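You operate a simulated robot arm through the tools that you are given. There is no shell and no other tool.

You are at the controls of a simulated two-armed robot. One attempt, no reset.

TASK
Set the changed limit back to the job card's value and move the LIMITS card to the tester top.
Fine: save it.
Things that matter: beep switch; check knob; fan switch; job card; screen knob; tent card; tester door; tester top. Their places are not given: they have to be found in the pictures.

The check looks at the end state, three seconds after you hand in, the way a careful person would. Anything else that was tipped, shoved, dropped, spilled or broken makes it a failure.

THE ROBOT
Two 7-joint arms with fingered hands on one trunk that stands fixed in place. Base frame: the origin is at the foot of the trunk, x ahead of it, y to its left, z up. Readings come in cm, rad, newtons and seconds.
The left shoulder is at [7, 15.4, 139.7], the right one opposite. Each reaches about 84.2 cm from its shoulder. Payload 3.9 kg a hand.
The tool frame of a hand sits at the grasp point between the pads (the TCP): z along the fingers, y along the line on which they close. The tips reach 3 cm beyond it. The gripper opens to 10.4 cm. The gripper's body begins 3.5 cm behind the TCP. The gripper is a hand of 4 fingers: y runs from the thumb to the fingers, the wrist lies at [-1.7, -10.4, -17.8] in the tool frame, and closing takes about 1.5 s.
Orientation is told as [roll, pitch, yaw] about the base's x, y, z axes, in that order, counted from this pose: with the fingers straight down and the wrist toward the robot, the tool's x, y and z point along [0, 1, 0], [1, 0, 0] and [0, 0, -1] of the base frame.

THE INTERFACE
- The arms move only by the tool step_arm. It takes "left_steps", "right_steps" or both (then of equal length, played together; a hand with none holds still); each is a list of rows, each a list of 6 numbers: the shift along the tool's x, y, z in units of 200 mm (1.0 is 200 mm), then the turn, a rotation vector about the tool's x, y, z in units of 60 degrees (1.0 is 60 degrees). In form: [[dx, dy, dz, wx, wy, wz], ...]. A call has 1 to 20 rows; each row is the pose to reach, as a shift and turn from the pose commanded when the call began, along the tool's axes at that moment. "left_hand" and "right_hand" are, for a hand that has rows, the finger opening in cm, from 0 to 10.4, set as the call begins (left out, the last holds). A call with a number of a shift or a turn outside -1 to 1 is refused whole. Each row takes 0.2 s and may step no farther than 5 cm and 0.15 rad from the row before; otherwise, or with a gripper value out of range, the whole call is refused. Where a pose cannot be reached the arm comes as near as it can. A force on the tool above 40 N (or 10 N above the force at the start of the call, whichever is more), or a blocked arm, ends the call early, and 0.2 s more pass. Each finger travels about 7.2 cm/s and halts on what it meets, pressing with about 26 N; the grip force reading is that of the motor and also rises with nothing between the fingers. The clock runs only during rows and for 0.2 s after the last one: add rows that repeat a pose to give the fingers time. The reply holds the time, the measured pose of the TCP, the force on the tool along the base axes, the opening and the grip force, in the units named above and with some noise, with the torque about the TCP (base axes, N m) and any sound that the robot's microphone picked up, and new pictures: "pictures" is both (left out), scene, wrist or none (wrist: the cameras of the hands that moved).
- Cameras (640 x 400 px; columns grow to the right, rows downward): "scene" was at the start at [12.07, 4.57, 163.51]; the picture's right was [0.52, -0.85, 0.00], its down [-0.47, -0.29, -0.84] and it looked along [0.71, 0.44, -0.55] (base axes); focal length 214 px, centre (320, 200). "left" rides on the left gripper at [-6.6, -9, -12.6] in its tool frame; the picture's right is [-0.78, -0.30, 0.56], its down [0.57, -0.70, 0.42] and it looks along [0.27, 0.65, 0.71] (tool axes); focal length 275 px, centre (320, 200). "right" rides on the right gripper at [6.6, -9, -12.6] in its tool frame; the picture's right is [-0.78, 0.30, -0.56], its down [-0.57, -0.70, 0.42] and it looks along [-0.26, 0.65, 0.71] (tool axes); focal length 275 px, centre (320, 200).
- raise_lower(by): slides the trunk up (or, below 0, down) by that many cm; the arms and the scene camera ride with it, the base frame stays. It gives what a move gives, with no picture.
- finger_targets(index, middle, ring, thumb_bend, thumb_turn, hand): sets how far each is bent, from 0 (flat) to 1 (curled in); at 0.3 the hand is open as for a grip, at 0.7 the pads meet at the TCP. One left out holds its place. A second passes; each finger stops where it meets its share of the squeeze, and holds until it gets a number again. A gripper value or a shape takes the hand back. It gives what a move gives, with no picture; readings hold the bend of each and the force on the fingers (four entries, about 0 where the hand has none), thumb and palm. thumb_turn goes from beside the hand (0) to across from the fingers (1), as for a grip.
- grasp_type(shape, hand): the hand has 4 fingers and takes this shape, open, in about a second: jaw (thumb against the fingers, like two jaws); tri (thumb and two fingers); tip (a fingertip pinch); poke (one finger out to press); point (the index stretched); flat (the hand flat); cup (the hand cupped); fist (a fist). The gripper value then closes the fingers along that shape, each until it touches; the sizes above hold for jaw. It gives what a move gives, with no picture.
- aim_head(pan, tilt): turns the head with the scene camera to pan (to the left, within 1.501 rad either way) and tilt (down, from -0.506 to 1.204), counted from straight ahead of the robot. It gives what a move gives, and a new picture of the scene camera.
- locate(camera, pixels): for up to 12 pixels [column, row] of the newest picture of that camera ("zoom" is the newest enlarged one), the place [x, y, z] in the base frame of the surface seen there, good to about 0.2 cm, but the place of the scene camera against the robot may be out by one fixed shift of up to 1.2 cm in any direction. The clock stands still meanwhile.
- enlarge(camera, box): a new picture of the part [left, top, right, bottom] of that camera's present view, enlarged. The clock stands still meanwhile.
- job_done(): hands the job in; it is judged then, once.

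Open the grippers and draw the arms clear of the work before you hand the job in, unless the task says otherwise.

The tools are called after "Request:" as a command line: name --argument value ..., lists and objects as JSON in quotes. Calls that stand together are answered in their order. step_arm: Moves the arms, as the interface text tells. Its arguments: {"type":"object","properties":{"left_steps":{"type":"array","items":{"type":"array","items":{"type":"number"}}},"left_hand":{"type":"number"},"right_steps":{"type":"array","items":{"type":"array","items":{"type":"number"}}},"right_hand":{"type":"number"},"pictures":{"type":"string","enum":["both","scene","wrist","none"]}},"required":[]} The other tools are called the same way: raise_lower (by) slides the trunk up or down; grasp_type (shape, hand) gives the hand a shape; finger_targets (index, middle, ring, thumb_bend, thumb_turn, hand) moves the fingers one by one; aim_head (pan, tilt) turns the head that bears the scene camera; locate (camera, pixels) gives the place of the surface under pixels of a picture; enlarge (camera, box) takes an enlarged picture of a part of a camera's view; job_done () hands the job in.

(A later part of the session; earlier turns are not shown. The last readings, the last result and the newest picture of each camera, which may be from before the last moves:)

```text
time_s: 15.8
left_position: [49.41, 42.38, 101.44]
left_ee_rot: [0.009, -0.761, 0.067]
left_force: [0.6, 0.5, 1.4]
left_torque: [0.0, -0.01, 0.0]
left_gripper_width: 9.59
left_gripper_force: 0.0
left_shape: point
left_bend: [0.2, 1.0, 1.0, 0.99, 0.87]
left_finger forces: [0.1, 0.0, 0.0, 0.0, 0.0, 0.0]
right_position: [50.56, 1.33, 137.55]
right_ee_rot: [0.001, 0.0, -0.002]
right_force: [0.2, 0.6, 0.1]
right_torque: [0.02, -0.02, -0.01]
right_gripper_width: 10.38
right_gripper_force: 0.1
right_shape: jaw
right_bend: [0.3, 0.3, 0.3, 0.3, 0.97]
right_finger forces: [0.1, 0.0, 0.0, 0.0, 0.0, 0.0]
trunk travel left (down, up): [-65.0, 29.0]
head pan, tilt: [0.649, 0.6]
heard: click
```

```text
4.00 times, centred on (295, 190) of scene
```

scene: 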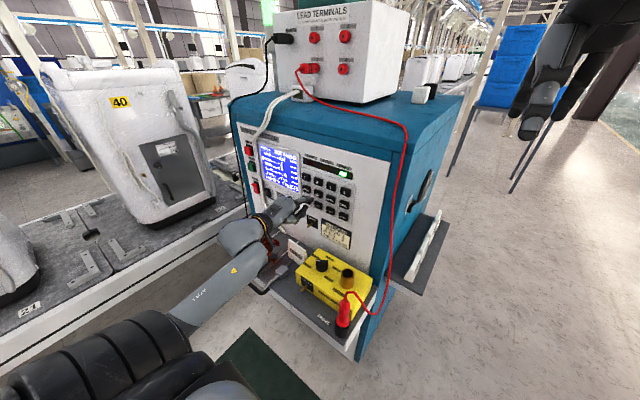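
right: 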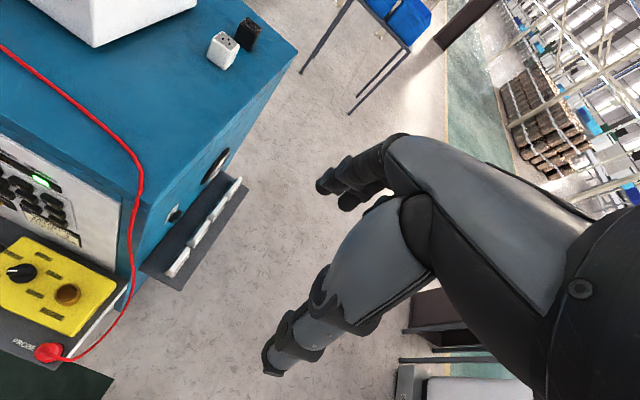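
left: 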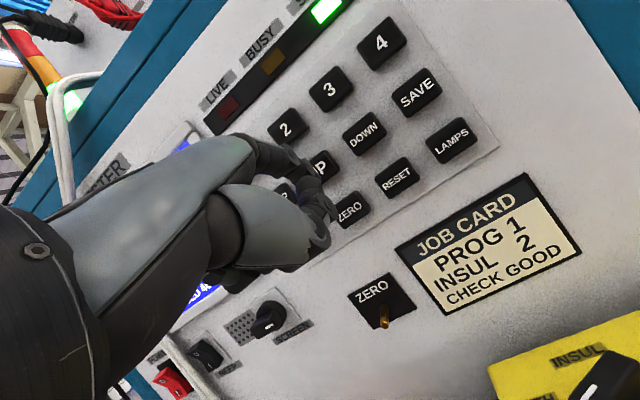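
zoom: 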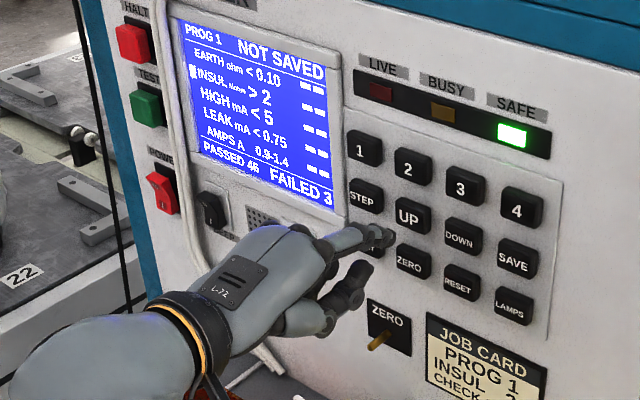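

The screen shows INSUL > 2 and "NOT SAVED". I shift 9.8 cm right to the SAVE key (y≈31.6, same row) and press it once.

Request:
step_arm --left_steps '[[-0.163, -0.0079, -0.0075, 0, 0, 0], [-0.326, -0.0158, -0.0151, 0, 0, 0], [-0.4889, -0.0237, -0.0226, 0, 0, 0], [-0.4889, -0.0237, -0.0226, 0, 0, 0]]' --pictures "both"

Request:
enlarge --camera "left" --box '[220, 90, 400, 250]'

```text
time_s: 16.8
left_position: [49.45, 32.47, 101.6]
left_ee_rot: [0.008, -0.76, 0.067]
left_force: [-0.1, -0.4, -0.6]
left_torque: [0.01, -0.02, -0.01]
left_gripper_width: 9.63
left_gripper_force: 0.1
left_shape: point
left_bend: [0.2, 1.0, 1.0, 0.99, 0.87]
left_finger forces: [0.0, 0.0, 0.0, 0.0, 0.0, 0.1]
right_position: [50.52, 1.51, 137.61]
right_ee_rot: [0.001, 0.0, 0.0]
right_force: [0.3, 0.6, -0.4]
right_torque: [0.0, -0.01, -0.01]
right_gripper_width: 10.39
right_gripper_force: 0.0
right_shape: jaw
right_bend: [0.3, 0.3, 0.3, 0.3, 0.97]
right_finger forces: [0.0, 0.1, 0.0, 0.0, 0.0, 0.1]
trunk travel left (down, up): [-65.0, 29.0]
head pan, tilt: [0.649, 0.6]
```

scene: 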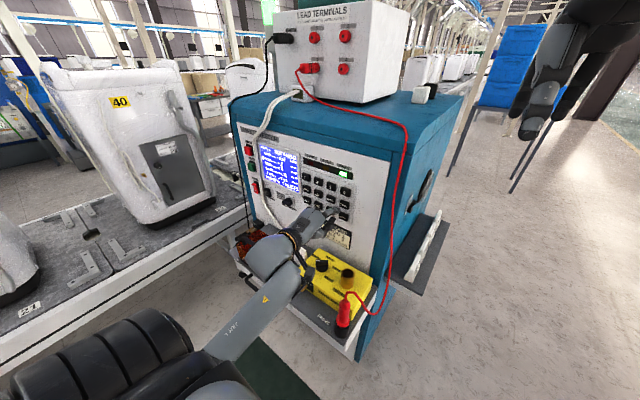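
left: 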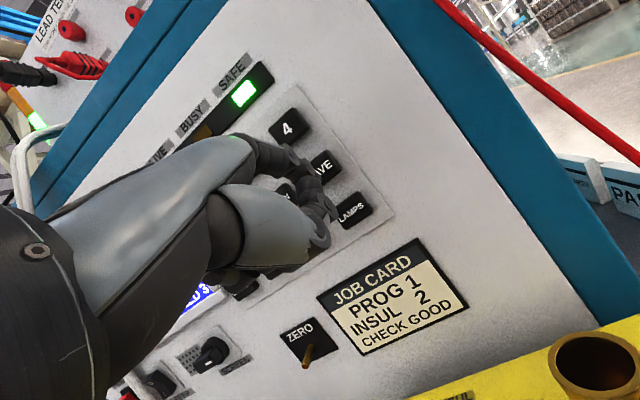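

```text
2.50 times, centred on (310, 170) of left
```

zoom: 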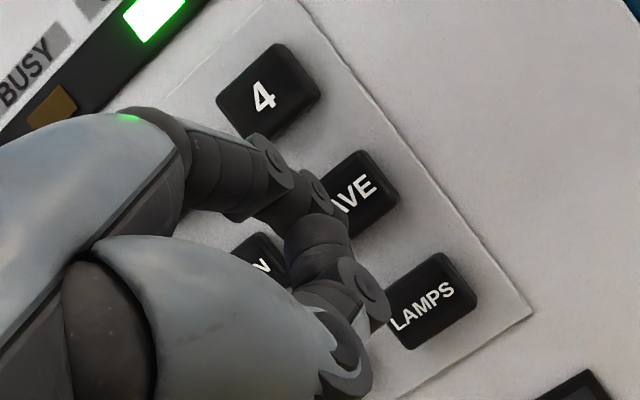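

The fingertip is in front of SAVE just as it was before STEP. I press it once.

Request:
step_arm --left_steps '[[-0.005, 0.0541, 0.0517, 0, 0, 0], [-0.008, 0.0866, 0.0827, 0, 0, 0], [-0.0094, 0.101, 0.0964, 0, 0, 0], [-0.0107, 0.1155, 0.1102, 0, 0, 0], [-0.0107, 0.1155, 0.1102, 0, 0, 0], [-0.008, 0.0866, 0.0827, 0, 0, 0], [-0.0033, 0.0361, 0.0344, 0, 0, 0], [0, 0, 0, 0, 0, 0]]' --pictures "both"

Request:
enlarge --camera "scene" --box '[240, 130, 360, 230]'

```text
time_s: 18.6
left_position: [49.46, 32.54, 101.41]
left_ee_rot: [0.007, -0.762, 0.069]
left_force: [-0.3, 0.8, 0.1]
left_torque: [0.0, 0.05, -0.03]
left_gripper_width: 9.59
left_gripper_force: 0.0
left_shape: point
left_bend: [0.2, 1.0, 1.0, 0.99, 0.87]
left_finger forces: [0.0, 0.1, 0.0, 0.0, 0.0, 0.1]
right_position: [50.46, 1.28, 137.58]
right_ee_rot: [0.003, -0.001, -0.002]
right_force: [-0.4, -0.1, -0.5]
right_torque: [-0.01, 0.01, 0.0]
right_gripper_width: 10.38
right_gripper_force: 0.0
right_shape: jaw
right_bend: [0.3, 0.3, 0.3, 0.3, 0.97]
right_finger forces: [0.0, 0.1, 0.1, 0.0, 0.1, 0.1]
trunk travel left (down, up): [-65.0, 29.0]
head pan, tilt: [0.649, 0.6]
heard: click
```

scene: 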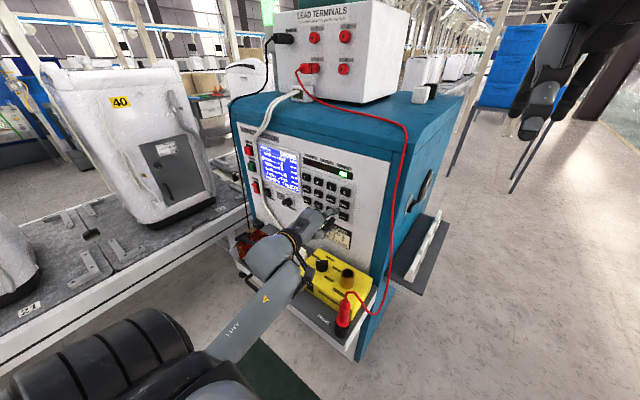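
left: 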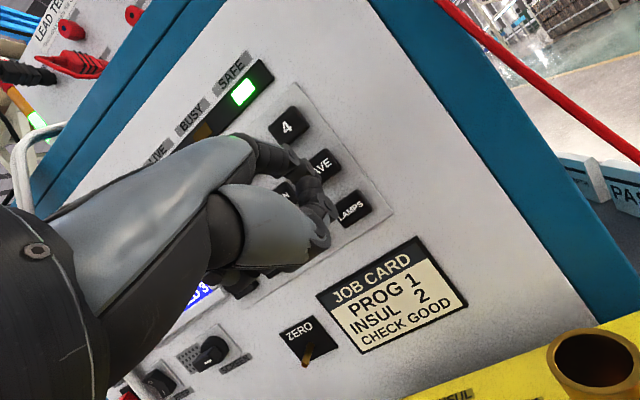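

```text
4.00 times, centred on (300, 180) of scene
```

zoom: 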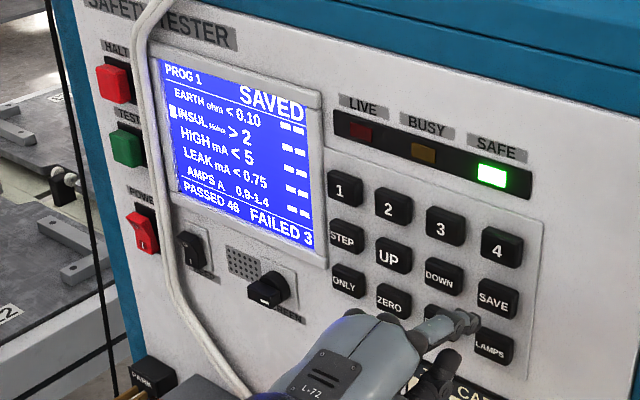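

The screen reads SAVED with INSUL > 2. Now the card: I draw the left hand back and up from the panel to get a free view of the LIMITS card.

Request:
step_arm --left_steps '[[0.0475, -0.0375, -0.174, 0, 0, 0], [0.095, -0.075, -0.348, 0, 0, 0], [0.1425, -0.1125, -0.522, 0, 0, 0], [0.19, -0.15, -0.696, 0, 0, 0], [0.19, -0.15, -0.696, 0, 0, 0]]' --pictures "both"

Request:
grasp_type --shape "jaw" --hand "left"

Request:
enlarge --camera "scene" --box '[230, 200, 370, 330]'

```text
time_s: 19.8
left_position: [39.59, 37.4, 107.02]
left_ee_rot: [0.007, -0.763, 0.067]
left_force: [0.4, 0.2, -0.6]
left_torque: [-0.03, 0.0, 0.02]
left_gripper_width: 9.54
left_gripper_force: 0.2
left_shape: point
left_bend: [0.2, 1.0, 1.0, 1.0, 0.87]
left_finger forces: [0.0, 0.0, 0.0, 0.0, 0.0, 0.0]
left hand out of reach, approached as far as the arm can: row 3, 4, 5
right_position: [50.51, 1.46, 137.63]
right_ee_rot: [0.001, 0.0, -0.002]
right_force: [-0.1, 0.7, 1.3]
right_torque: [-0.03, 0.03, -0.03]
right_gripper_width: 10.39
right_gripper_force: 0.1
right_shape: jaw
right_bend: [0.3, 0.3, 0.3, 0.3, 0.97]
right_finger forces: [0.0, 0.0, 0.1, 0.0, 0.1, 0.0]
trunk travel left (down, up): [-65.0, 29.0]
head pan, tilt: [0.649, 0.6]
```

scene: 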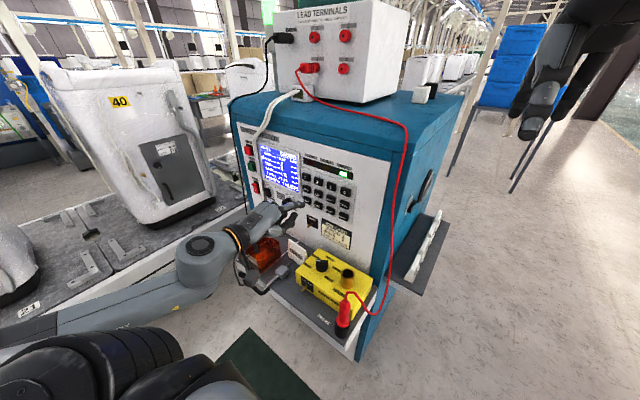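
left: 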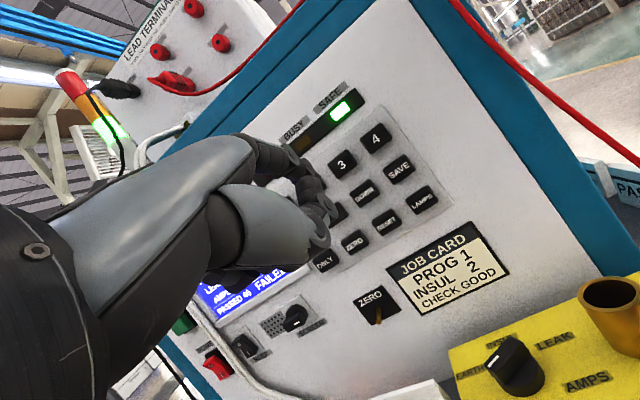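

```text
time_s: 20.7
left_position: [39.5, 37.33, 106.92]
left_ee_rot: [0.007, -0.762, 0.066]
left_force: [0.0, 0.1, -0.2]
left_torque: [-0.01, -0.02, 0.01]
left_gripper_width: 10.36
left_gripper_force: 0.1
left_shape: jaw
left_bend: [0.3, 0.3, 0.3, 0.3, 0.97]
left_finger forces: [0.0, 0.0, 0.1, 0.0, 0.0, 0.0]
right_position: [50.48, 1.3, 137.58]
right_ee_rot: [0.001, -0.001, -0.001]
right_force: [0.2, -0.3, 0.6]
right_torque: [-0.02, -0.02, 0.01]
right_gripper_width: 10.35
right_gripper_force: 0.0
right_shape: jaw
right_bend: [0.3, 0.3, 0.3, 0.3, 0.97]
right_finger forces: [0.0, 0.0, 0.0, 0.0, 0.0, 0.0]
trunk travel left (down, up): [-65.0, 29.0]
head pan, tilt: [0.649, 0.6]
```

```text
3.08 times, centred on (300, 265) of scene
```

zoom: 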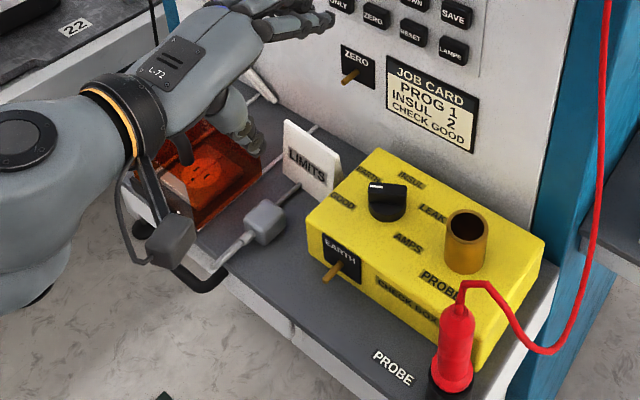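

The hand is in jaw shape and clear of the panel. I raise the trunk back by 20 cm to have room for a fingers-down approach, then measure the card's corners.

Request:
raise_lower --by 20

Request:
aim_head --pan 0.7 --tilt 0.8

Request:
enlarge --camera "scene" --box '[230, 160, 370, 290]'

```text
time_s: 22.9
left_position: [39.51, 37.3, 127.06]
left_ee_rot: [0.008, -0.762, 0.066]
left_force: [0.3, -0.1, 1.0]
left_torque: [0.01, 0.03, -0.02]
left_gripper_width: 10.38
left_gripper_force: 0.1
left_shape: jaw
left_bend: [0.3, 0.3, 0.3, 0.3, 0.97]
left_finger forces: [0.0, 0.0, 0.0, 0.0, 0.0, 0.0]
right_position: [50.59, 1.36, 157.46]
right_ee_rot: [0.001, 0.001, -0.002]
right_force: [-0.5, 0.4, -0.1]
right_torque: [-0.02, -0.02, -0.01]
right_gripper_width: 10.37
right_gripper_force: 0.0
right_shape: jaw
right_bend: [0.3, 0.3, 0.3, 0.3, 0.97]
right_finger forces: [0.1, 0.0, 0.2, 0.0, 0.1, 0.1]
trunk travel left (down, up): [-85.0, 9.0]
head pan, tilt: [0.649, 0.6]
```

```text
time_s: 23.6
left_position: [39.61, 37.29, 127.12]
left_ee_rot: [0.007, -0.762, 0.065]
left_force: [0.2, 0.1, 0.3]
left_torque: [0.0, 0.01, -0.02]
left_gripper_width: 10.41
left_gripper_force: 0.1
left_shape: jaw
left_bend: [0.3, 0.3, 0.3, 0.3, 0.97]
left_finger forces: [0.1, 0.1, 0.0, 0.0, 0.0, 0.1]
right_position: [50.51, 1.35, 157.53]
right_ee_rot: [0.002, -0.001, -0.002]
right_force: [0.3, -0.3, 0.2]
right_torque: [0.01, 0.03, 0.01]
right_gripper_width: 10.38
right_gripper_force: 0.2
right_shape: jaw
right_bend: [0.3, 0.3, 0.3, 0.3, 0.97]
right_finger forces: [0.0, 0.1, 0.0, 0.0, 0.0, 0.0]
trunk travel left (down, up): [-85.0, 9.0]
head pan, tilt: [0.7, 0.799]
```

scene: 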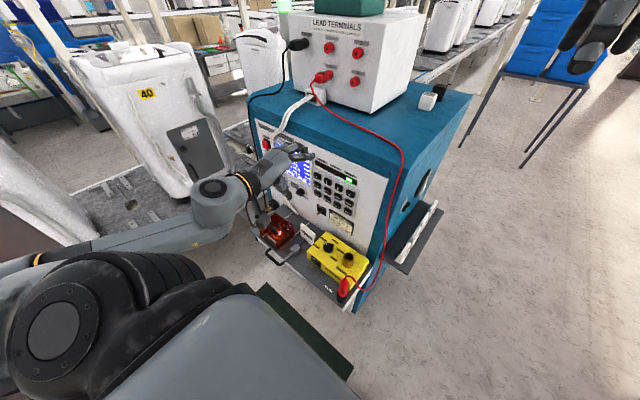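

```text
3.08 times, centred on (300, 225) of scene
```

zoom: 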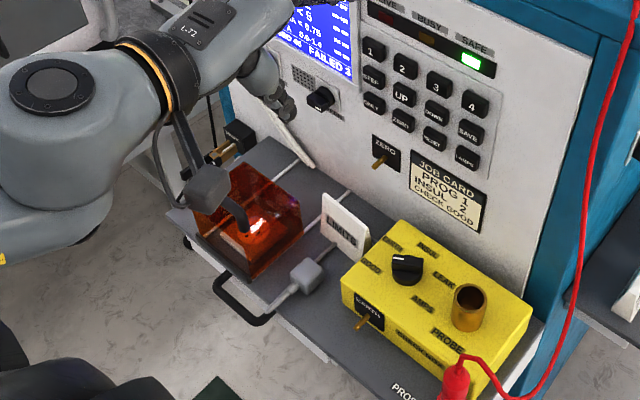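

I zoom more on the card and locate its corners.

Request:
enlarge --camera "scene" --box '[290, 210, 340, 250]'

```text
10.00 times, centred on (315, 230) of scene
```

zoom: 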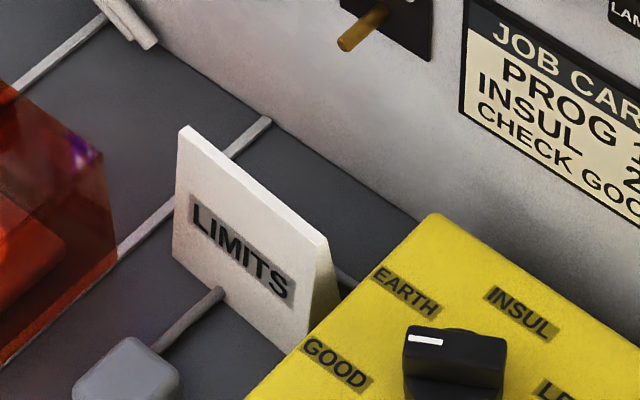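

Request:
locate --camera "zoom" --pixels '[[185, 130], [322, 240], [176, 250], [305, 335], [330, 255], [250, 190], [180, 190], [318, 290], [340, 290], [310, 360], [430, 218], [130, 345]]'

Request:
locate --camera "zoom" --pixels '[[150, 230], [230, 120], [345, 275], [215, 300], [100, 200], [100, 150], [350, 45], [375, 260], [270, 370], [240, 160], [300, 220], [200, 280]]'

```text
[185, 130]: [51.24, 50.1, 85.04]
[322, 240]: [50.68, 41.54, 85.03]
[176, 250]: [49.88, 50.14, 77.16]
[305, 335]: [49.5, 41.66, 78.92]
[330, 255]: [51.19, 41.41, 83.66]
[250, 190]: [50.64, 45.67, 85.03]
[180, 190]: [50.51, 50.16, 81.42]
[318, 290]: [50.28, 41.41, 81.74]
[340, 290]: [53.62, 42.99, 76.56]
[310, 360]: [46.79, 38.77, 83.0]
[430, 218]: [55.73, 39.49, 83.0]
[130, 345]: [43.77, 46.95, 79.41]
```

```text
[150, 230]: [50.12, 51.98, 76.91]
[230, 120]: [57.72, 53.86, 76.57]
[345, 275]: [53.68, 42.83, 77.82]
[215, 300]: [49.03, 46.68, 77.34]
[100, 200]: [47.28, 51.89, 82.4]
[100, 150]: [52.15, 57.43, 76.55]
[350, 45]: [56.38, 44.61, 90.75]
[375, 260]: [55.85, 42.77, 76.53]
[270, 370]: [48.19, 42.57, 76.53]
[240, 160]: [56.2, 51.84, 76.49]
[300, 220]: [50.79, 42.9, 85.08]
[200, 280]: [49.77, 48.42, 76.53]
```

The card stands at about x 49.7–52.5, y 41.4–50.1, z 76.5–85, with the yellow box 2 cm to its right and the ZERO toggle behind at x≈56.5, z≈90.5. Now I look at the tester top for a free spot.

Request:
locate --camera "scene" --pixels '[[440, 130], [420, 120], [380, 125], [360, 125], [360, 150], [340, 145], [320, 120], [340, 117], [400, 150], [460, 95], [428, 100], [395, 190]]'

Request:
enlarge --camera "scene" --box '[240, 60, 480, 220]'

```text
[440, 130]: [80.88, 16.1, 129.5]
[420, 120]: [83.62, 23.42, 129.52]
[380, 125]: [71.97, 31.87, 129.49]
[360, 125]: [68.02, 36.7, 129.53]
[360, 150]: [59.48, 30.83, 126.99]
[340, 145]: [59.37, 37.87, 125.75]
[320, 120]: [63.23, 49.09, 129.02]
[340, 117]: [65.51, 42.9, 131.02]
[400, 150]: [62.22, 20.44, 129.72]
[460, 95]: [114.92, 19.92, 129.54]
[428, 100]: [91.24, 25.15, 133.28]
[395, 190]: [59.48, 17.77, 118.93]
```

```text
2.50 times, centred on (360, 140) of scene
```

zoom: 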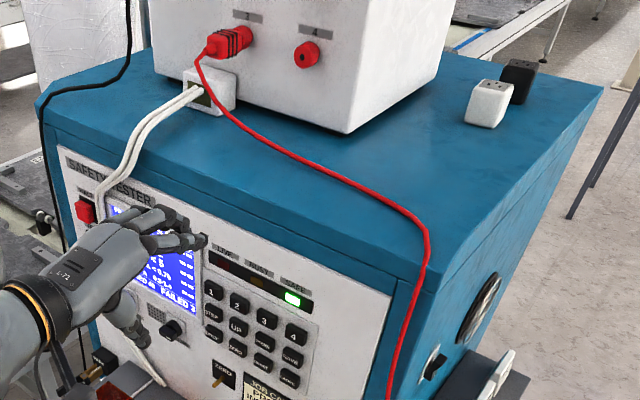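

The top (z≈129.5) is free right of the lead box and behind the red cable, around (76, 25). I now turn the left hand toward fingers-down (15° forward tilt) and bring it to about (38, 46, 108) to look at the card closely.

Request:
step_arm --left_steps '[[0.073, -0.115, 0.109, 0.08, -0.007, 0.008], [0.146, -0.231, 0.217, 0.16, -0.0145, 0.015], [0.22, -0.346, 0.326, 0.24, -0.022, 0.023], [0.293, -0.462, 0.435, 0.32, -0.029, 0.03], [0.366, -0.577, 0.543, 0.4, -0.036, 0.038], [0.439, -0.693, 0.652, 0.4775, -0.0435, 0.0456], [0.439, -0.693, 0.652, 0.4775, -0.0435, 0.0456]]' --left_hand 5 --pictures "both"

```text
time_s: 25.2
left_position: [38.0, 46.19, 108.05]
left_ee_rot: [-0.011, -0.261, 0.01]
left_force: [0.8, -0.1, -0.2]
left_torque: [-0.04, 0.01, -0.02]
left_gripper_width: 5.04
left_gripper_force: 0.0
left_shape: jaw
left_bend: [0.74, 0.45, 0.42, 0.69, 1.0]
left_finger forces: [0.0, 0.0, 0.1, 0.0, 0.1, 0.0]
right_position: [50.47, 1.42, 157.54]
right_ee_rot: [0.001, -0.001, -0.003]
right_force: [0.2, -0.3, 0.2]
right_torque: [0.04, -0.05, -0.01]
right_gripper_width: 10.39
right_gripper_force: 0.1
right_shape: jaw
right_bend: [0.3, 0.3, 0.3, 0.3, 0.97]
right_finger forces: [0.1, 0.0, 0.0, 0.0, 0.0, 0.0]
trunk travel left (down, up): [-85.0, 9.0]
head pan, tilt: [0.7, 0.799]
```

scene: 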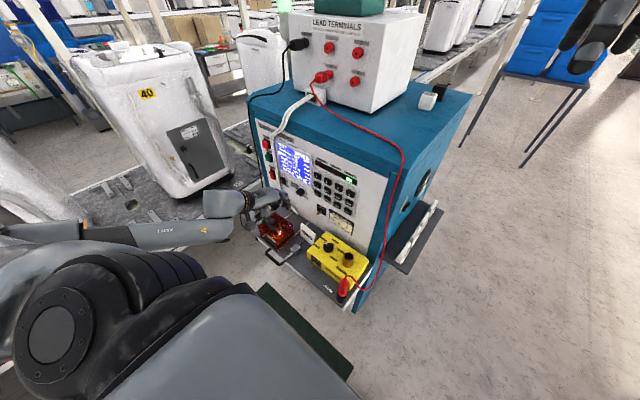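
left: 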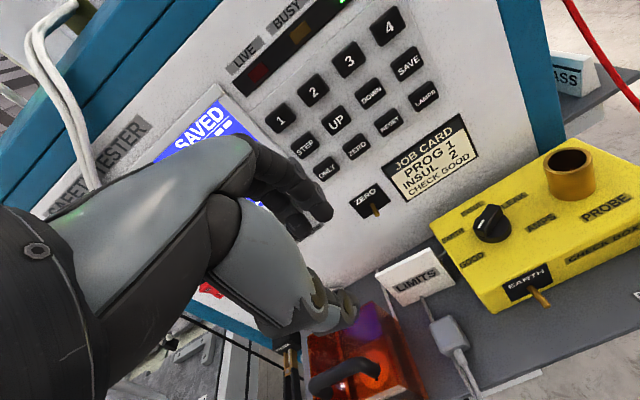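

I let the fingers settle and zoom in on the hand and card.

Request:
step_arm --left_steps '[[0, 0, 0, 0, 0, 0], [0, 0, 0, 0, 0, 0], [0, 0, 0, 0, 0, 0]]' --pictures "both"

Request:
enlarge --camera "left" --box '[200, 120, 400, 370]'

Request:
enlarge --camera "scene" --box '[220, 160, 340, 280]'

Request:
locate --camera "left" --pixels '[[376, 273], [432, 250], [402, 302], [455, 277], [404, 262], [420, 286], [436, 242], [375, 209], [385, 205], [438, 320], [395, 310], [456, 290]]'

```text
time_s: 26.0
left_position: [37.88, 46.17, 108.21]
left_ee_rot: [-0.01, -0.264, 0.013]
left_force: [0.3, -0.7, -0.1]
left_torque: [-0.01, 0.02, 0.01]
left_gripper_width: 5.05
left_gripper_force: 0.2
left_shape: jaw
left_bend: [0.74, 0.45, 0.42, 0.69, 1.0]
left_finger forces: [0.0, 0.0, 0.0, 0.1, 0.0, 0.0]
right_position: [50.51, 1.38, 157.65]
right_ee_rot: [0.0, 0.0, -0.002]
right_force: [0.8, 0.9, -0.7]
right_torque: [0.01, 0.03, 0.02]
right_gripper_width: 10.39
right_gripper_force: 0.1
right_shape: jaw
right_bend: [0.3, 0.3, 0.3, 0.3, 0.97]
right_finger forces: [0.0, 0.0, 0.0, 0.0, 0.0, 0.0]
trunk travel left (down, up): [-85.0, 9.0]
head pan, tilt: [0.7, 0.799]
```

scene: 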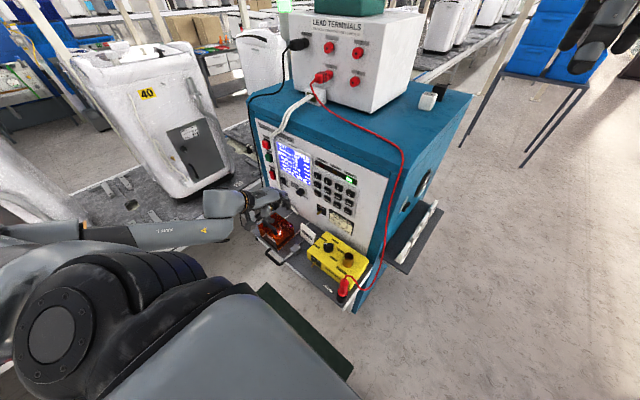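
left: 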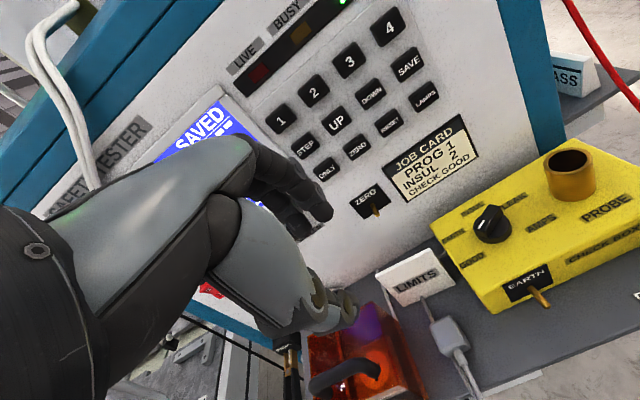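

```text
1.60 times, centred on (300, 245) of left
```

zoom: 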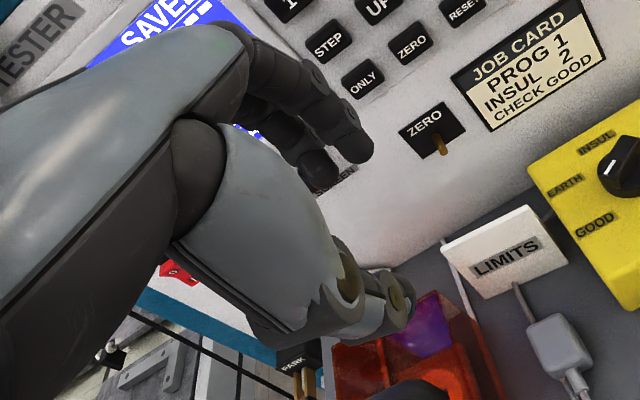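

```text
3.33 times, centred on (280, 220) of scene
```

zoom: 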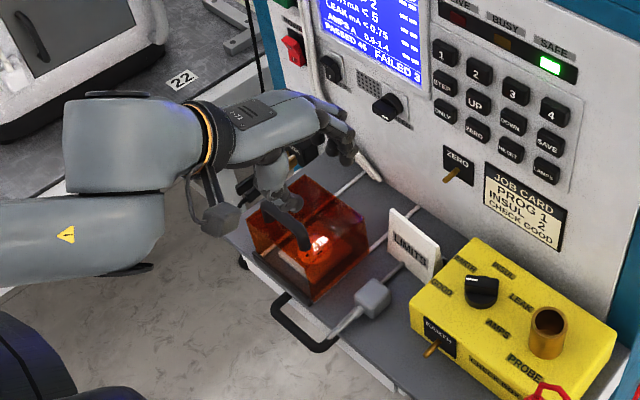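

```text
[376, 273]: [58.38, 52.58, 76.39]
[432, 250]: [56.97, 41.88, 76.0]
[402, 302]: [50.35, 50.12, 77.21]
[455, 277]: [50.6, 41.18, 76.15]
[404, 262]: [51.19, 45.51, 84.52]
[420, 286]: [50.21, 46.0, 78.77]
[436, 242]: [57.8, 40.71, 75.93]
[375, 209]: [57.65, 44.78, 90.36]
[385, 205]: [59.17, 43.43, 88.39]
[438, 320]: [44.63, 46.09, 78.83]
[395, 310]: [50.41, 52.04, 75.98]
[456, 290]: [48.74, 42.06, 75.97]
```

I zoom the left camera on the card to get its ends and back exactly.

Request:
enlarge --camera "left" --box '[350, 220, 480, 330]'

```text
3.64 times, centred on (415, 275) of left
```

zoom: 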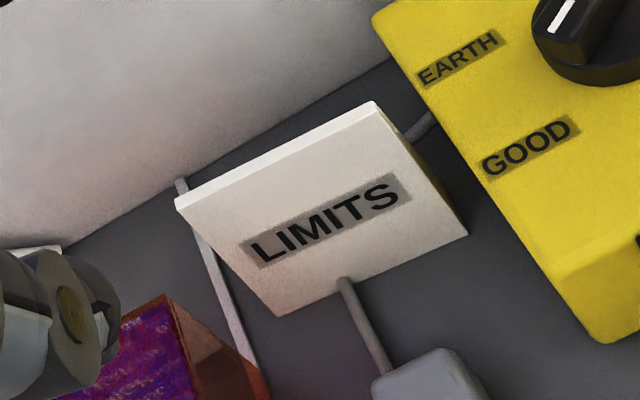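

Request:
locate --camera "zoom" --pixels '[[180, 203], [372, 105], [278, 312], [464, 234], [376, 104], [280, 155], [350, 280], [183, 197], [410, 160], [430, 100], [590, 340], [170, 300]]'

Request:
locate --camera "zoom" --pixels '[[450, 200], [425, 165], [405, 135], [470, 140], [420, 360], [375, 5], [190, 340], [200, 360], [280, 150], [560, 20]]'

```text
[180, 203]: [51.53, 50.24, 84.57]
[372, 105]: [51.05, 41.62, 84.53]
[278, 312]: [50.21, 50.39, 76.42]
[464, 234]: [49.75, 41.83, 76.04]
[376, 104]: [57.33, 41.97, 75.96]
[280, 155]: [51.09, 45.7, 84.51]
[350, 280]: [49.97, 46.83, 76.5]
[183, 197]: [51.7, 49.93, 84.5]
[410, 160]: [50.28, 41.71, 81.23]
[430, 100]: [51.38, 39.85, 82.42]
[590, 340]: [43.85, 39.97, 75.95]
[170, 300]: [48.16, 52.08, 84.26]
```

```text
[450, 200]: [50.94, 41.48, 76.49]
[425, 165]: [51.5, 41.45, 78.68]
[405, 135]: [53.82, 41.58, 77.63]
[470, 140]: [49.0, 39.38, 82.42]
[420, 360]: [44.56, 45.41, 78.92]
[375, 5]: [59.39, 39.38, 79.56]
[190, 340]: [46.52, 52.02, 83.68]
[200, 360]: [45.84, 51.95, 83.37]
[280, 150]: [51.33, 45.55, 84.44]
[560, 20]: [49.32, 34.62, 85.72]
```

I measure where the fingertips and knuckles are, to know the hand's outline when it comes down over the card.

Request:
locate --camera "left" --pixels '[[328, 215], [318, 205], [305, 170], [290, 160], [272, 150], [303, 228], [285, 210], [352, 312], [340, 315], [318, 290], [250, 137], [300, 185]]'

Request:
enlarge --camera "left" --box '[240, 130, 360, 330]'

Request:
enlarge --camera "scene" --box '[240, 175, 310, 225]'

```text
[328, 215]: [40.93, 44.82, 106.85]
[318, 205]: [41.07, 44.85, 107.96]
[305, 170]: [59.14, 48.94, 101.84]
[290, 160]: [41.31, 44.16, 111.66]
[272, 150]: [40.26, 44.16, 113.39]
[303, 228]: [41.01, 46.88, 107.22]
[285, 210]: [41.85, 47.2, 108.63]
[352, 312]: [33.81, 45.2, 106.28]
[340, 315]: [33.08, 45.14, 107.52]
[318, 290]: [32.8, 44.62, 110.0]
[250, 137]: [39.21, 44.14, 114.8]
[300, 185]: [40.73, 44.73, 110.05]
```

```text
2.00 times, centred on (300, 230) of left
```

zoom: 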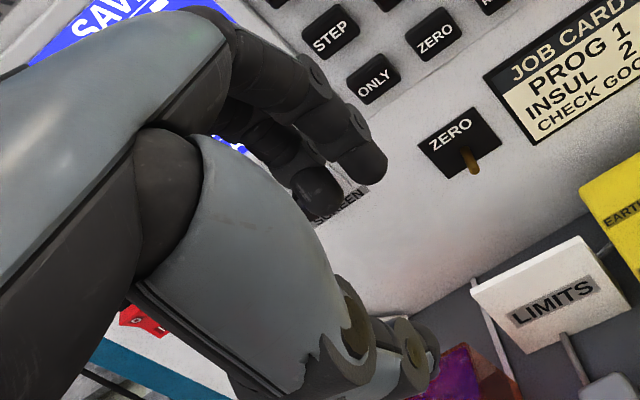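

```text
8.00 times, centred on (275, 200) of scene
```

zoom: 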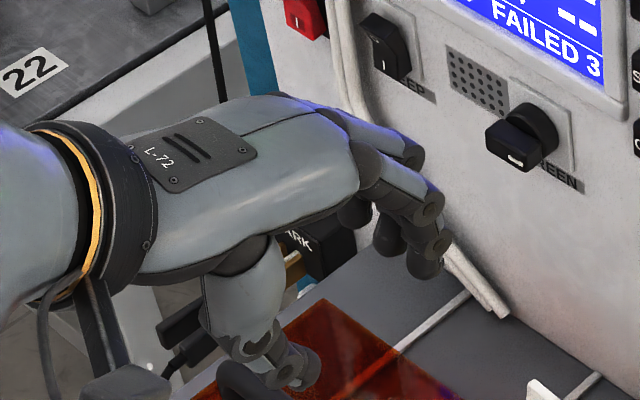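

I check the card's side profile from the right hand's camera.

Request:
step_arm --right_steps '[[0, 0, 0, 0, 0, 0]]' --pictures "wrist"

Request:
enlarge --camera "right" --box '[0, 210, 80, 270]'

```text
time_s: 26.4
left_position: [37.96, 46.08, 108.15]
left_ee_rot: [-0.012, -0.264, 0.014]
left_force: [0.0, 0.1, -0.1]
left_torque: [-0.01, 0.06, 0.0]
left_gripper_width: 5.05
left_gripper_force: 0.0
left_shape: jaw
left_bend: [0.74, 0.45, 0.42, 0.69, 1.0]
left_finger forces: [0.0, 0.1, 0.0, 0.0, 0.0, 0.0]
right_position: [50.54, 1.38, 157.55]
right_ee_rot: [0.0, 0.0, -0.002]
right_force: [-0.2, 0.0, 0.4]
right_torque: [0.02, 0.02, 0.01]
right_gripper_width: 10.4
right_gripper_force: 0.0
right_shape: jaw
right_bend: [0.3, 0.3, 0.3, 0.3, 0.97]
right_finger forces: [0.0, 0.1, 0.0, 0.0, 0.0, 0.0]
trunk travel left (down, up): [-85.0, 9.0]
head pan, tilt: [0.7, 0.799]
```

right: 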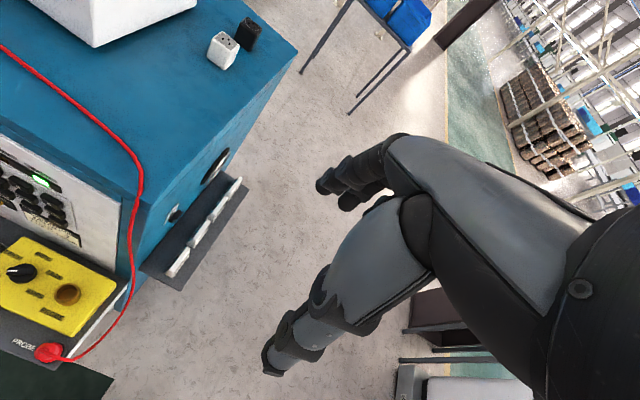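

```text
6.67 times, centred on (40, 240) of right
```

zoom: 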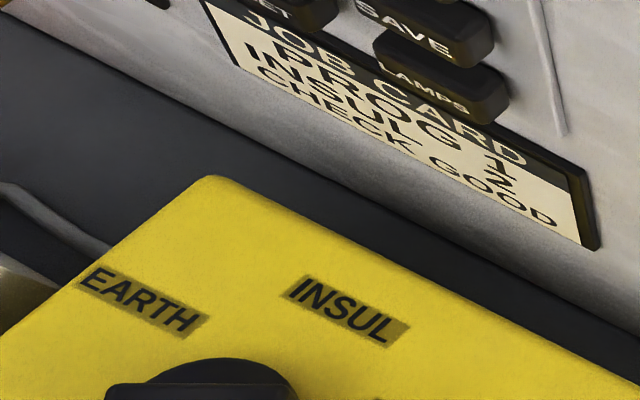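

Not visible from there. I use the scene camera to measure the card's visible right end for its back edge.

Request:
enlarge --camera "scene" --box '[300, 220, 332, 244]'

```text
16.00 times, centred on (316, 232) of scene
```

zoom: 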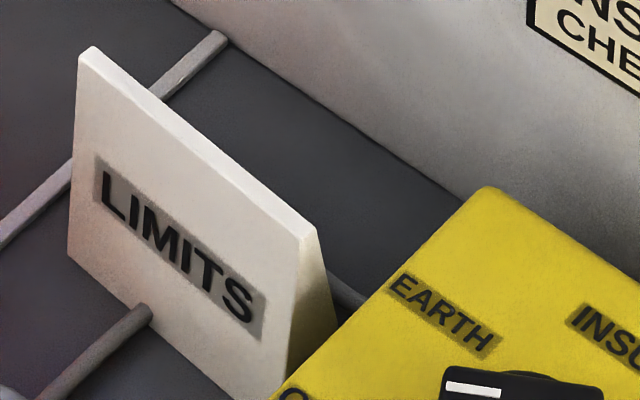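

Request:
locate --camera "zoom" --pixels '[[306, 232], [314, 228], [300, 290], [320, 270], [327, 295], [333, 315], [300, 330], [293, 365], [335, 325], [310, 340], [322, 300], [305, 350]]'

```text
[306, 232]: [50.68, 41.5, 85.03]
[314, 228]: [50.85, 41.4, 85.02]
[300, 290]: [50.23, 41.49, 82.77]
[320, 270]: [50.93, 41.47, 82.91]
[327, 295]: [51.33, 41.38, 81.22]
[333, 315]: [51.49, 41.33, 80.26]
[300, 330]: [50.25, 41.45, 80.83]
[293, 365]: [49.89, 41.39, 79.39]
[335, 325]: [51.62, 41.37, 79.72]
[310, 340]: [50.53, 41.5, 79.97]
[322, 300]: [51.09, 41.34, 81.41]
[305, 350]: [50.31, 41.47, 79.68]
```

The card is a symmetric tent, half-angle about 8.5°, centred near (51.5, 46). I check the red box handle, the gray block and the forearm positions for clearance.

Request:
locate --camera "scene" --pixels '[[264, 215], [275, 222], [262, 240], [280, 225], [290, 240], [255, 240], [220, 205], [212, 232], [240, 200], [150, 235], [305, 247], [272, 212]]'

Request:
locate --camera "left" --pixels '[[320, 385], [345, 370], [375, 368], [370, 340], [345, 335], [410, 390], [395, 330], [365, 310]]'

```text
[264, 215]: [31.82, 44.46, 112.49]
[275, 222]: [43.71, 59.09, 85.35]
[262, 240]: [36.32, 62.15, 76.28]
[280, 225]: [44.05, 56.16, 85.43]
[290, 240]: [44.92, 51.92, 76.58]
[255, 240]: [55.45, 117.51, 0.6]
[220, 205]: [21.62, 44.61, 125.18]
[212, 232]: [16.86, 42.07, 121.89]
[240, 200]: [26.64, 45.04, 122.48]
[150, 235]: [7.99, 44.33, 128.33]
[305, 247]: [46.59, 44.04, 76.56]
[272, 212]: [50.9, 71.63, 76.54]
```

```text
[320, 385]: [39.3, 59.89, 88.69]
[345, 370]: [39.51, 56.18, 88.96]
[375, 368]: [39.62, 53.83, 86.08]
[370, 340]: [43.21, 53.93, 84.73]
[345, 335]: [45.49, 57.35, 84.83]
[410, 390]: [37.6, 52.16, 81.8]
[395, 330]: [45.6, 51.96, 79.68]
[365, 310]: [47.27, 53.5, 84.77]
```

Clear: box top is z≈84.8 at y≥52, handle at x≈39.5. I move the hand to a hover at (50, 46, 92) with the fingers straight down and yaw −0.05 to match the card.

Request:
step_arm --left_steps '[[-0.002, 0.062, 0.156, 0.042, -0.001, 0.01], [-0.0045, 0.1235, 0.312, 0.084, -0.002, 0.021], [-0.007, 0.185, 0.468, 0.126, -0.003, 0.031], [-0.009, 0.247, 0.624, 0.168, -0.003, 0.041], [-0.011, 0.309, 0.78, 0.21, -0.004, 0.052], [-0.0135, 0.3705, 0.9365, 0.252, -0.005, 0.062], [-0.0135, 0.3705, 0.9365, 0.252, -0.005, 0.062]]' --pictures "both"

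Request:
enlarge --camera "scene" --box '[250, 165, 370, 265]'

Request:
enlarge --camera "left" --box '[220, 120, 460, 320]'

```text
time_s: 28.0
left_position: [49.83, 45.7, 91.9]
left_ee_rot: [-0.008, -0.001, -0.056]
left_force: [-0.2, 0.2, 0.5]
left_torque: [0.02, -0.02, 0.01]
left_gripper_width: 5.03
left_gripper_force: 0.2
left_shape: jaw
left_bend: [0.74, 0.45, 0.42, 0.69, 1.0]
left_finger forces: [0.0, 0.1, 0.0, 0.1, 0.0, 0.0]
right_position: [50.55, 1.31, 157.59]
right_ee_rot: [0.001, -0.001, -0.001]
right_force: [0.2, 0.4, 0.1]
right_torque: [0.01, 0.02, 0.0]
right_gripper_width: 10.39
right_gripper_force: 0.0
right_shape: jaw
right_bend: [0.3, 0.3, 0.3, 0.3, 0.97]
right_finger forces: [0.0, 0.0, 0.0, 0.0, 0.1, 0.0]
trunk travel left (down, up): [-85.0, 9.0]
head pan, tilt: [0.7, 0.799]
```

scene: 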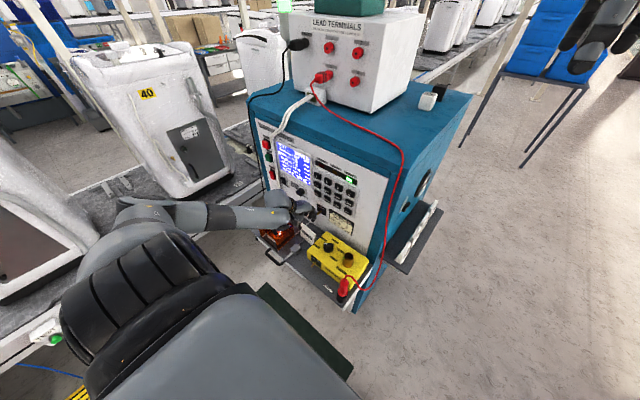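
left: 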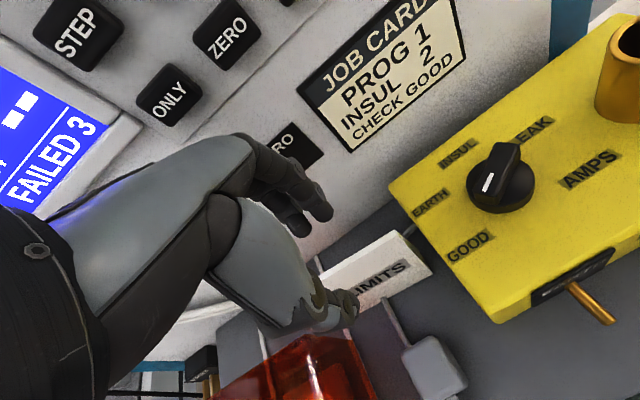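

```text
4.00 times, centred on (310, 215) of scene
```

zoom: 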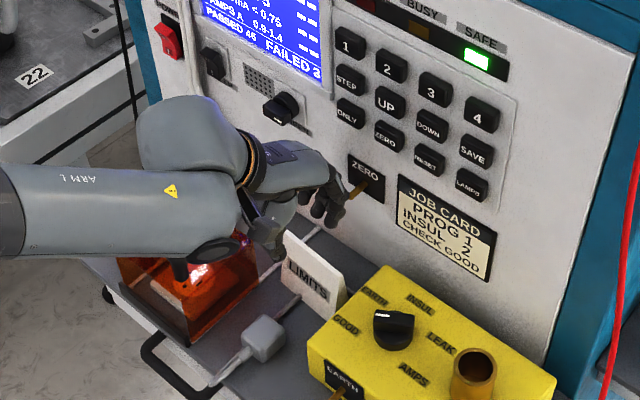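

```text
2.00 times, centred on (340, 220) of left
```

zoom: 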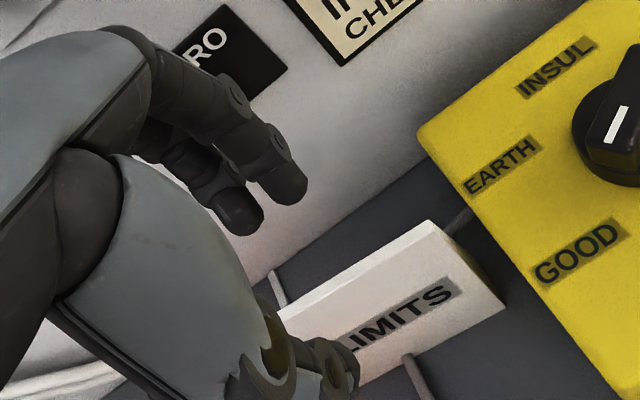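

The hand is above the card. I measure the fingers' outline against the ZERO toggle and the card top before descending.

Request:
locate --camera "left" --pixels '[[325, 213], [318, 200], [305, 170], [290, 160], [272, 148], [302, 228], [352, 303], [345, 318], [375, 240], [390, 250]]'

Request:
locate --camera "scene" --pixels '[[319, 210], [315, 207], [311, 204], [316, 213], [314, 200], [309, 198], [299, 228], [296, 220], [305, 230]]'

Request:
enlarge --camera "scene" --box '[285, 190, 335, 250]'

```text
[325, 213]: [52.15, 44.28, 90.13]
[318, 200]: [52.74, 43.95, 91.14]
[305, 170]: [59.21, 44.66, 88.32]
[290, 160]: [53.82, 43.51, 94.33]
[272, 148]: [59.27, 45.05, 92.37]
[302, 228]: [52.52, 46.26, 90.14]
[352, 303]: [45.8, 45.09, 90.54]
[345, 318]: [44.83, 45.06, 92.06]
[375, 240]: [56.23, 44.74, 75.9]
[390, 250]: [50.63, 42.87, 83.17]
```

```text
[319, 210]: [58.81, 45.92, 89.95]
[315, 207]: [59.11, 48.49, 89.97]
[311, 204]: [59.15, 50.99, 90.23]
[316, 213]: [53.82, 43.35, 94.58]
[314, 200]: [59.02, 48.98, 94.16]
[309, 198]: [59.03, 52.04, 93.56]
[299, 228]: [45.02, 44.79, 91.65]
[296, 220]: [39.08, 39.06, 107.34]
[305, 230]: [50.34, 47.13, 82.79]
```

```text
6.67 times, centred on (310, 220) of scene
```

zoom: 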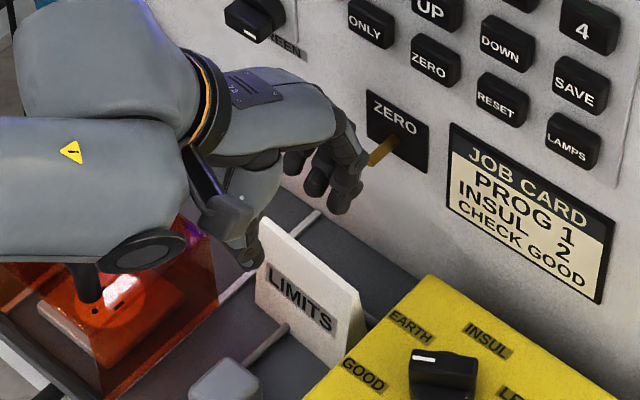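

The index passes about 2.3 cm in front of the toggle and the fingers straddle the card. I descend in small rows to TCP (51.5, 46.3, 82).

Request:
step_arm --left_steps '[[0.0153, 0.0042, 0.12, 0, 0, 0], [0.0305, 0.0083, 0.245, 0, 0, 0], [0.0325, 0.0432, 0.345, 0, 0, 0], [0.0341, 0.0732, 0.42, 0, 0, 0], [0.0347, 0.0832, 0.49, 0, 0, 0], [0.0347, 0.0832, 0.49, 0, 0, 0]]' --pictures "both"

Request:
enlarge --camera "scene" --box '[270, 180, 350, 260]'

Request:
enlarge --camera "left" --box '[220, 120, 460, 320]'

```text
time_s: 29.4
left_position: [51.71, 46.17, 82.02]
left_ee_rot: [-0.009, 0.001, -0.056]
left_force: [0.3, 0.8, -0.1]
left_torque: [-0.01, 0.0, 0.03]
left_gripper_width: 5.05
left_gripper_force: 0.1
left_shape: jaw
left_bend: [0.74, 0.45, 0.42, 0.69, 1.0]
left_finger forces: [0.0, 0.0, 0.1, 0.1, 0.1, 0.0]
right_position: [50.6, 1.23, 157.51]
right_ee_rot: [-0.001, 0.0, -0.002]
right_force: [0.4, -0.6, -0.1]
right_torque: [0.02, 0.03, 0.03]
right_gripper_width: 10.41
right_gripper_force: 0.0
right_shape: jaw
right_bend: [0.3, 0.3, 0.3, 0.3, 0.97]
right_finger forces: [0.1, 0.0, 0.0, 0.0, 0.1, 0.1]
trunk travel left (down, up): [-85.0, 9.0]
head pan, tilt: [0.7, 0.799]
```

scene: 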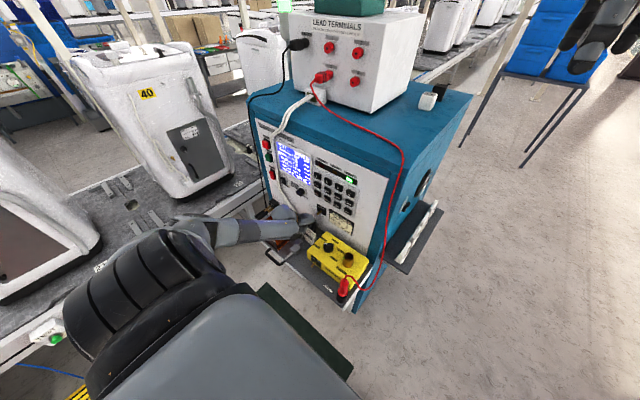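
left: 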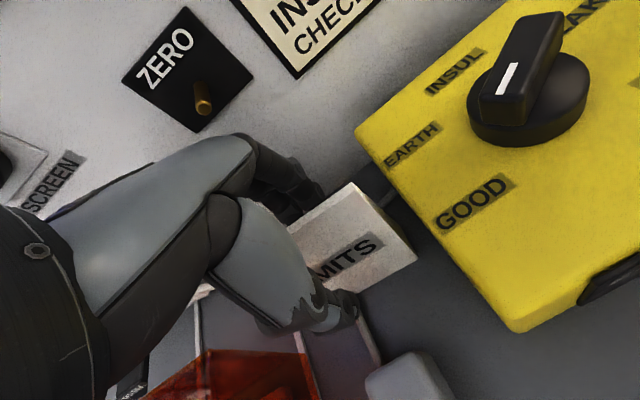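

```text
5.00 times, centred on (310, 220) of scene
```

zoom: 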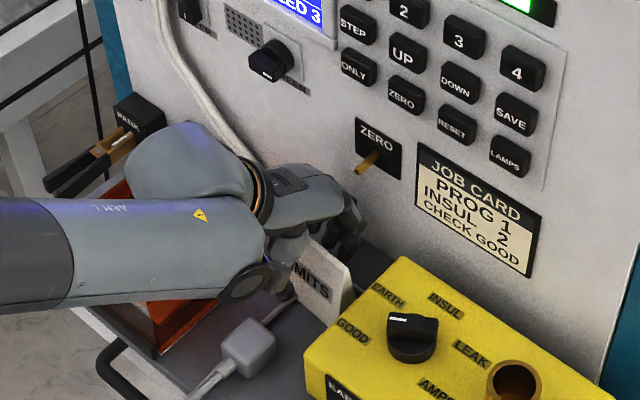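

```text
2.00 times, centred on (340, 220) of left
```

zoom: 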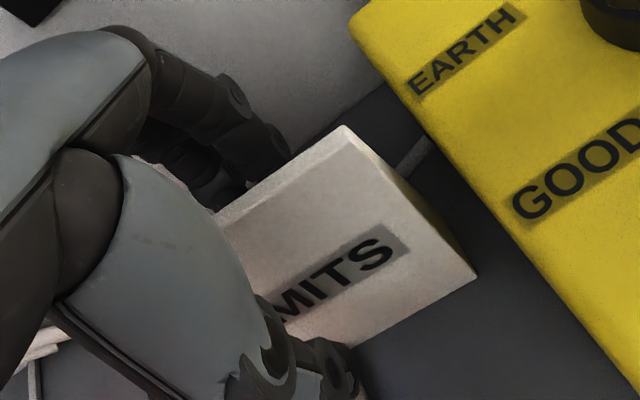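

No contact so far; fingers are behind the card and the thumb in front. I check how close the forearm is to the red box handle before closing.

Request:
locate --camera "zoom" --pixels '[[200, 230], [350, 320], [240, 180], [290, 155], [250, 125]]'

Request:
locate --camera "scene" --pixels '[[270, 222], [280, 233], [297, 234], [265, 240], [285, 242], [240, 235], [255, 215], [290, 210], [278, 246]]'

```text
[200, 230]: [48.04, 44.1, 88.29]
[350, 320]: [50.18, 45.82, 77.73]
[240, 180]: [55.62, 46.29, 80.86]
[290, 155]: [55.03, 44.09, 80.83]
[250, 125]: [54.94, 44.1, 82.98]
```

```text
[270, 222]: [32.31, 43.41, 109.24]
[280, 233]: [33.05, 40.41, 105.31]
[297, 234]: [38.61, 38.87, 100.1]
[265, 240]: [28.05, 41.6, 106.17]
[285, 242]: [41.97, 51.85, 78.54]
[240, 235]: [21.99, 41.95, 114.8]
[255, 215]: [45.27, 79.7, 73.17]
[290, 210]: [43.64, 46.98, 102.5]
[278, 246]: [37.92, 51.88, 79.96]
```

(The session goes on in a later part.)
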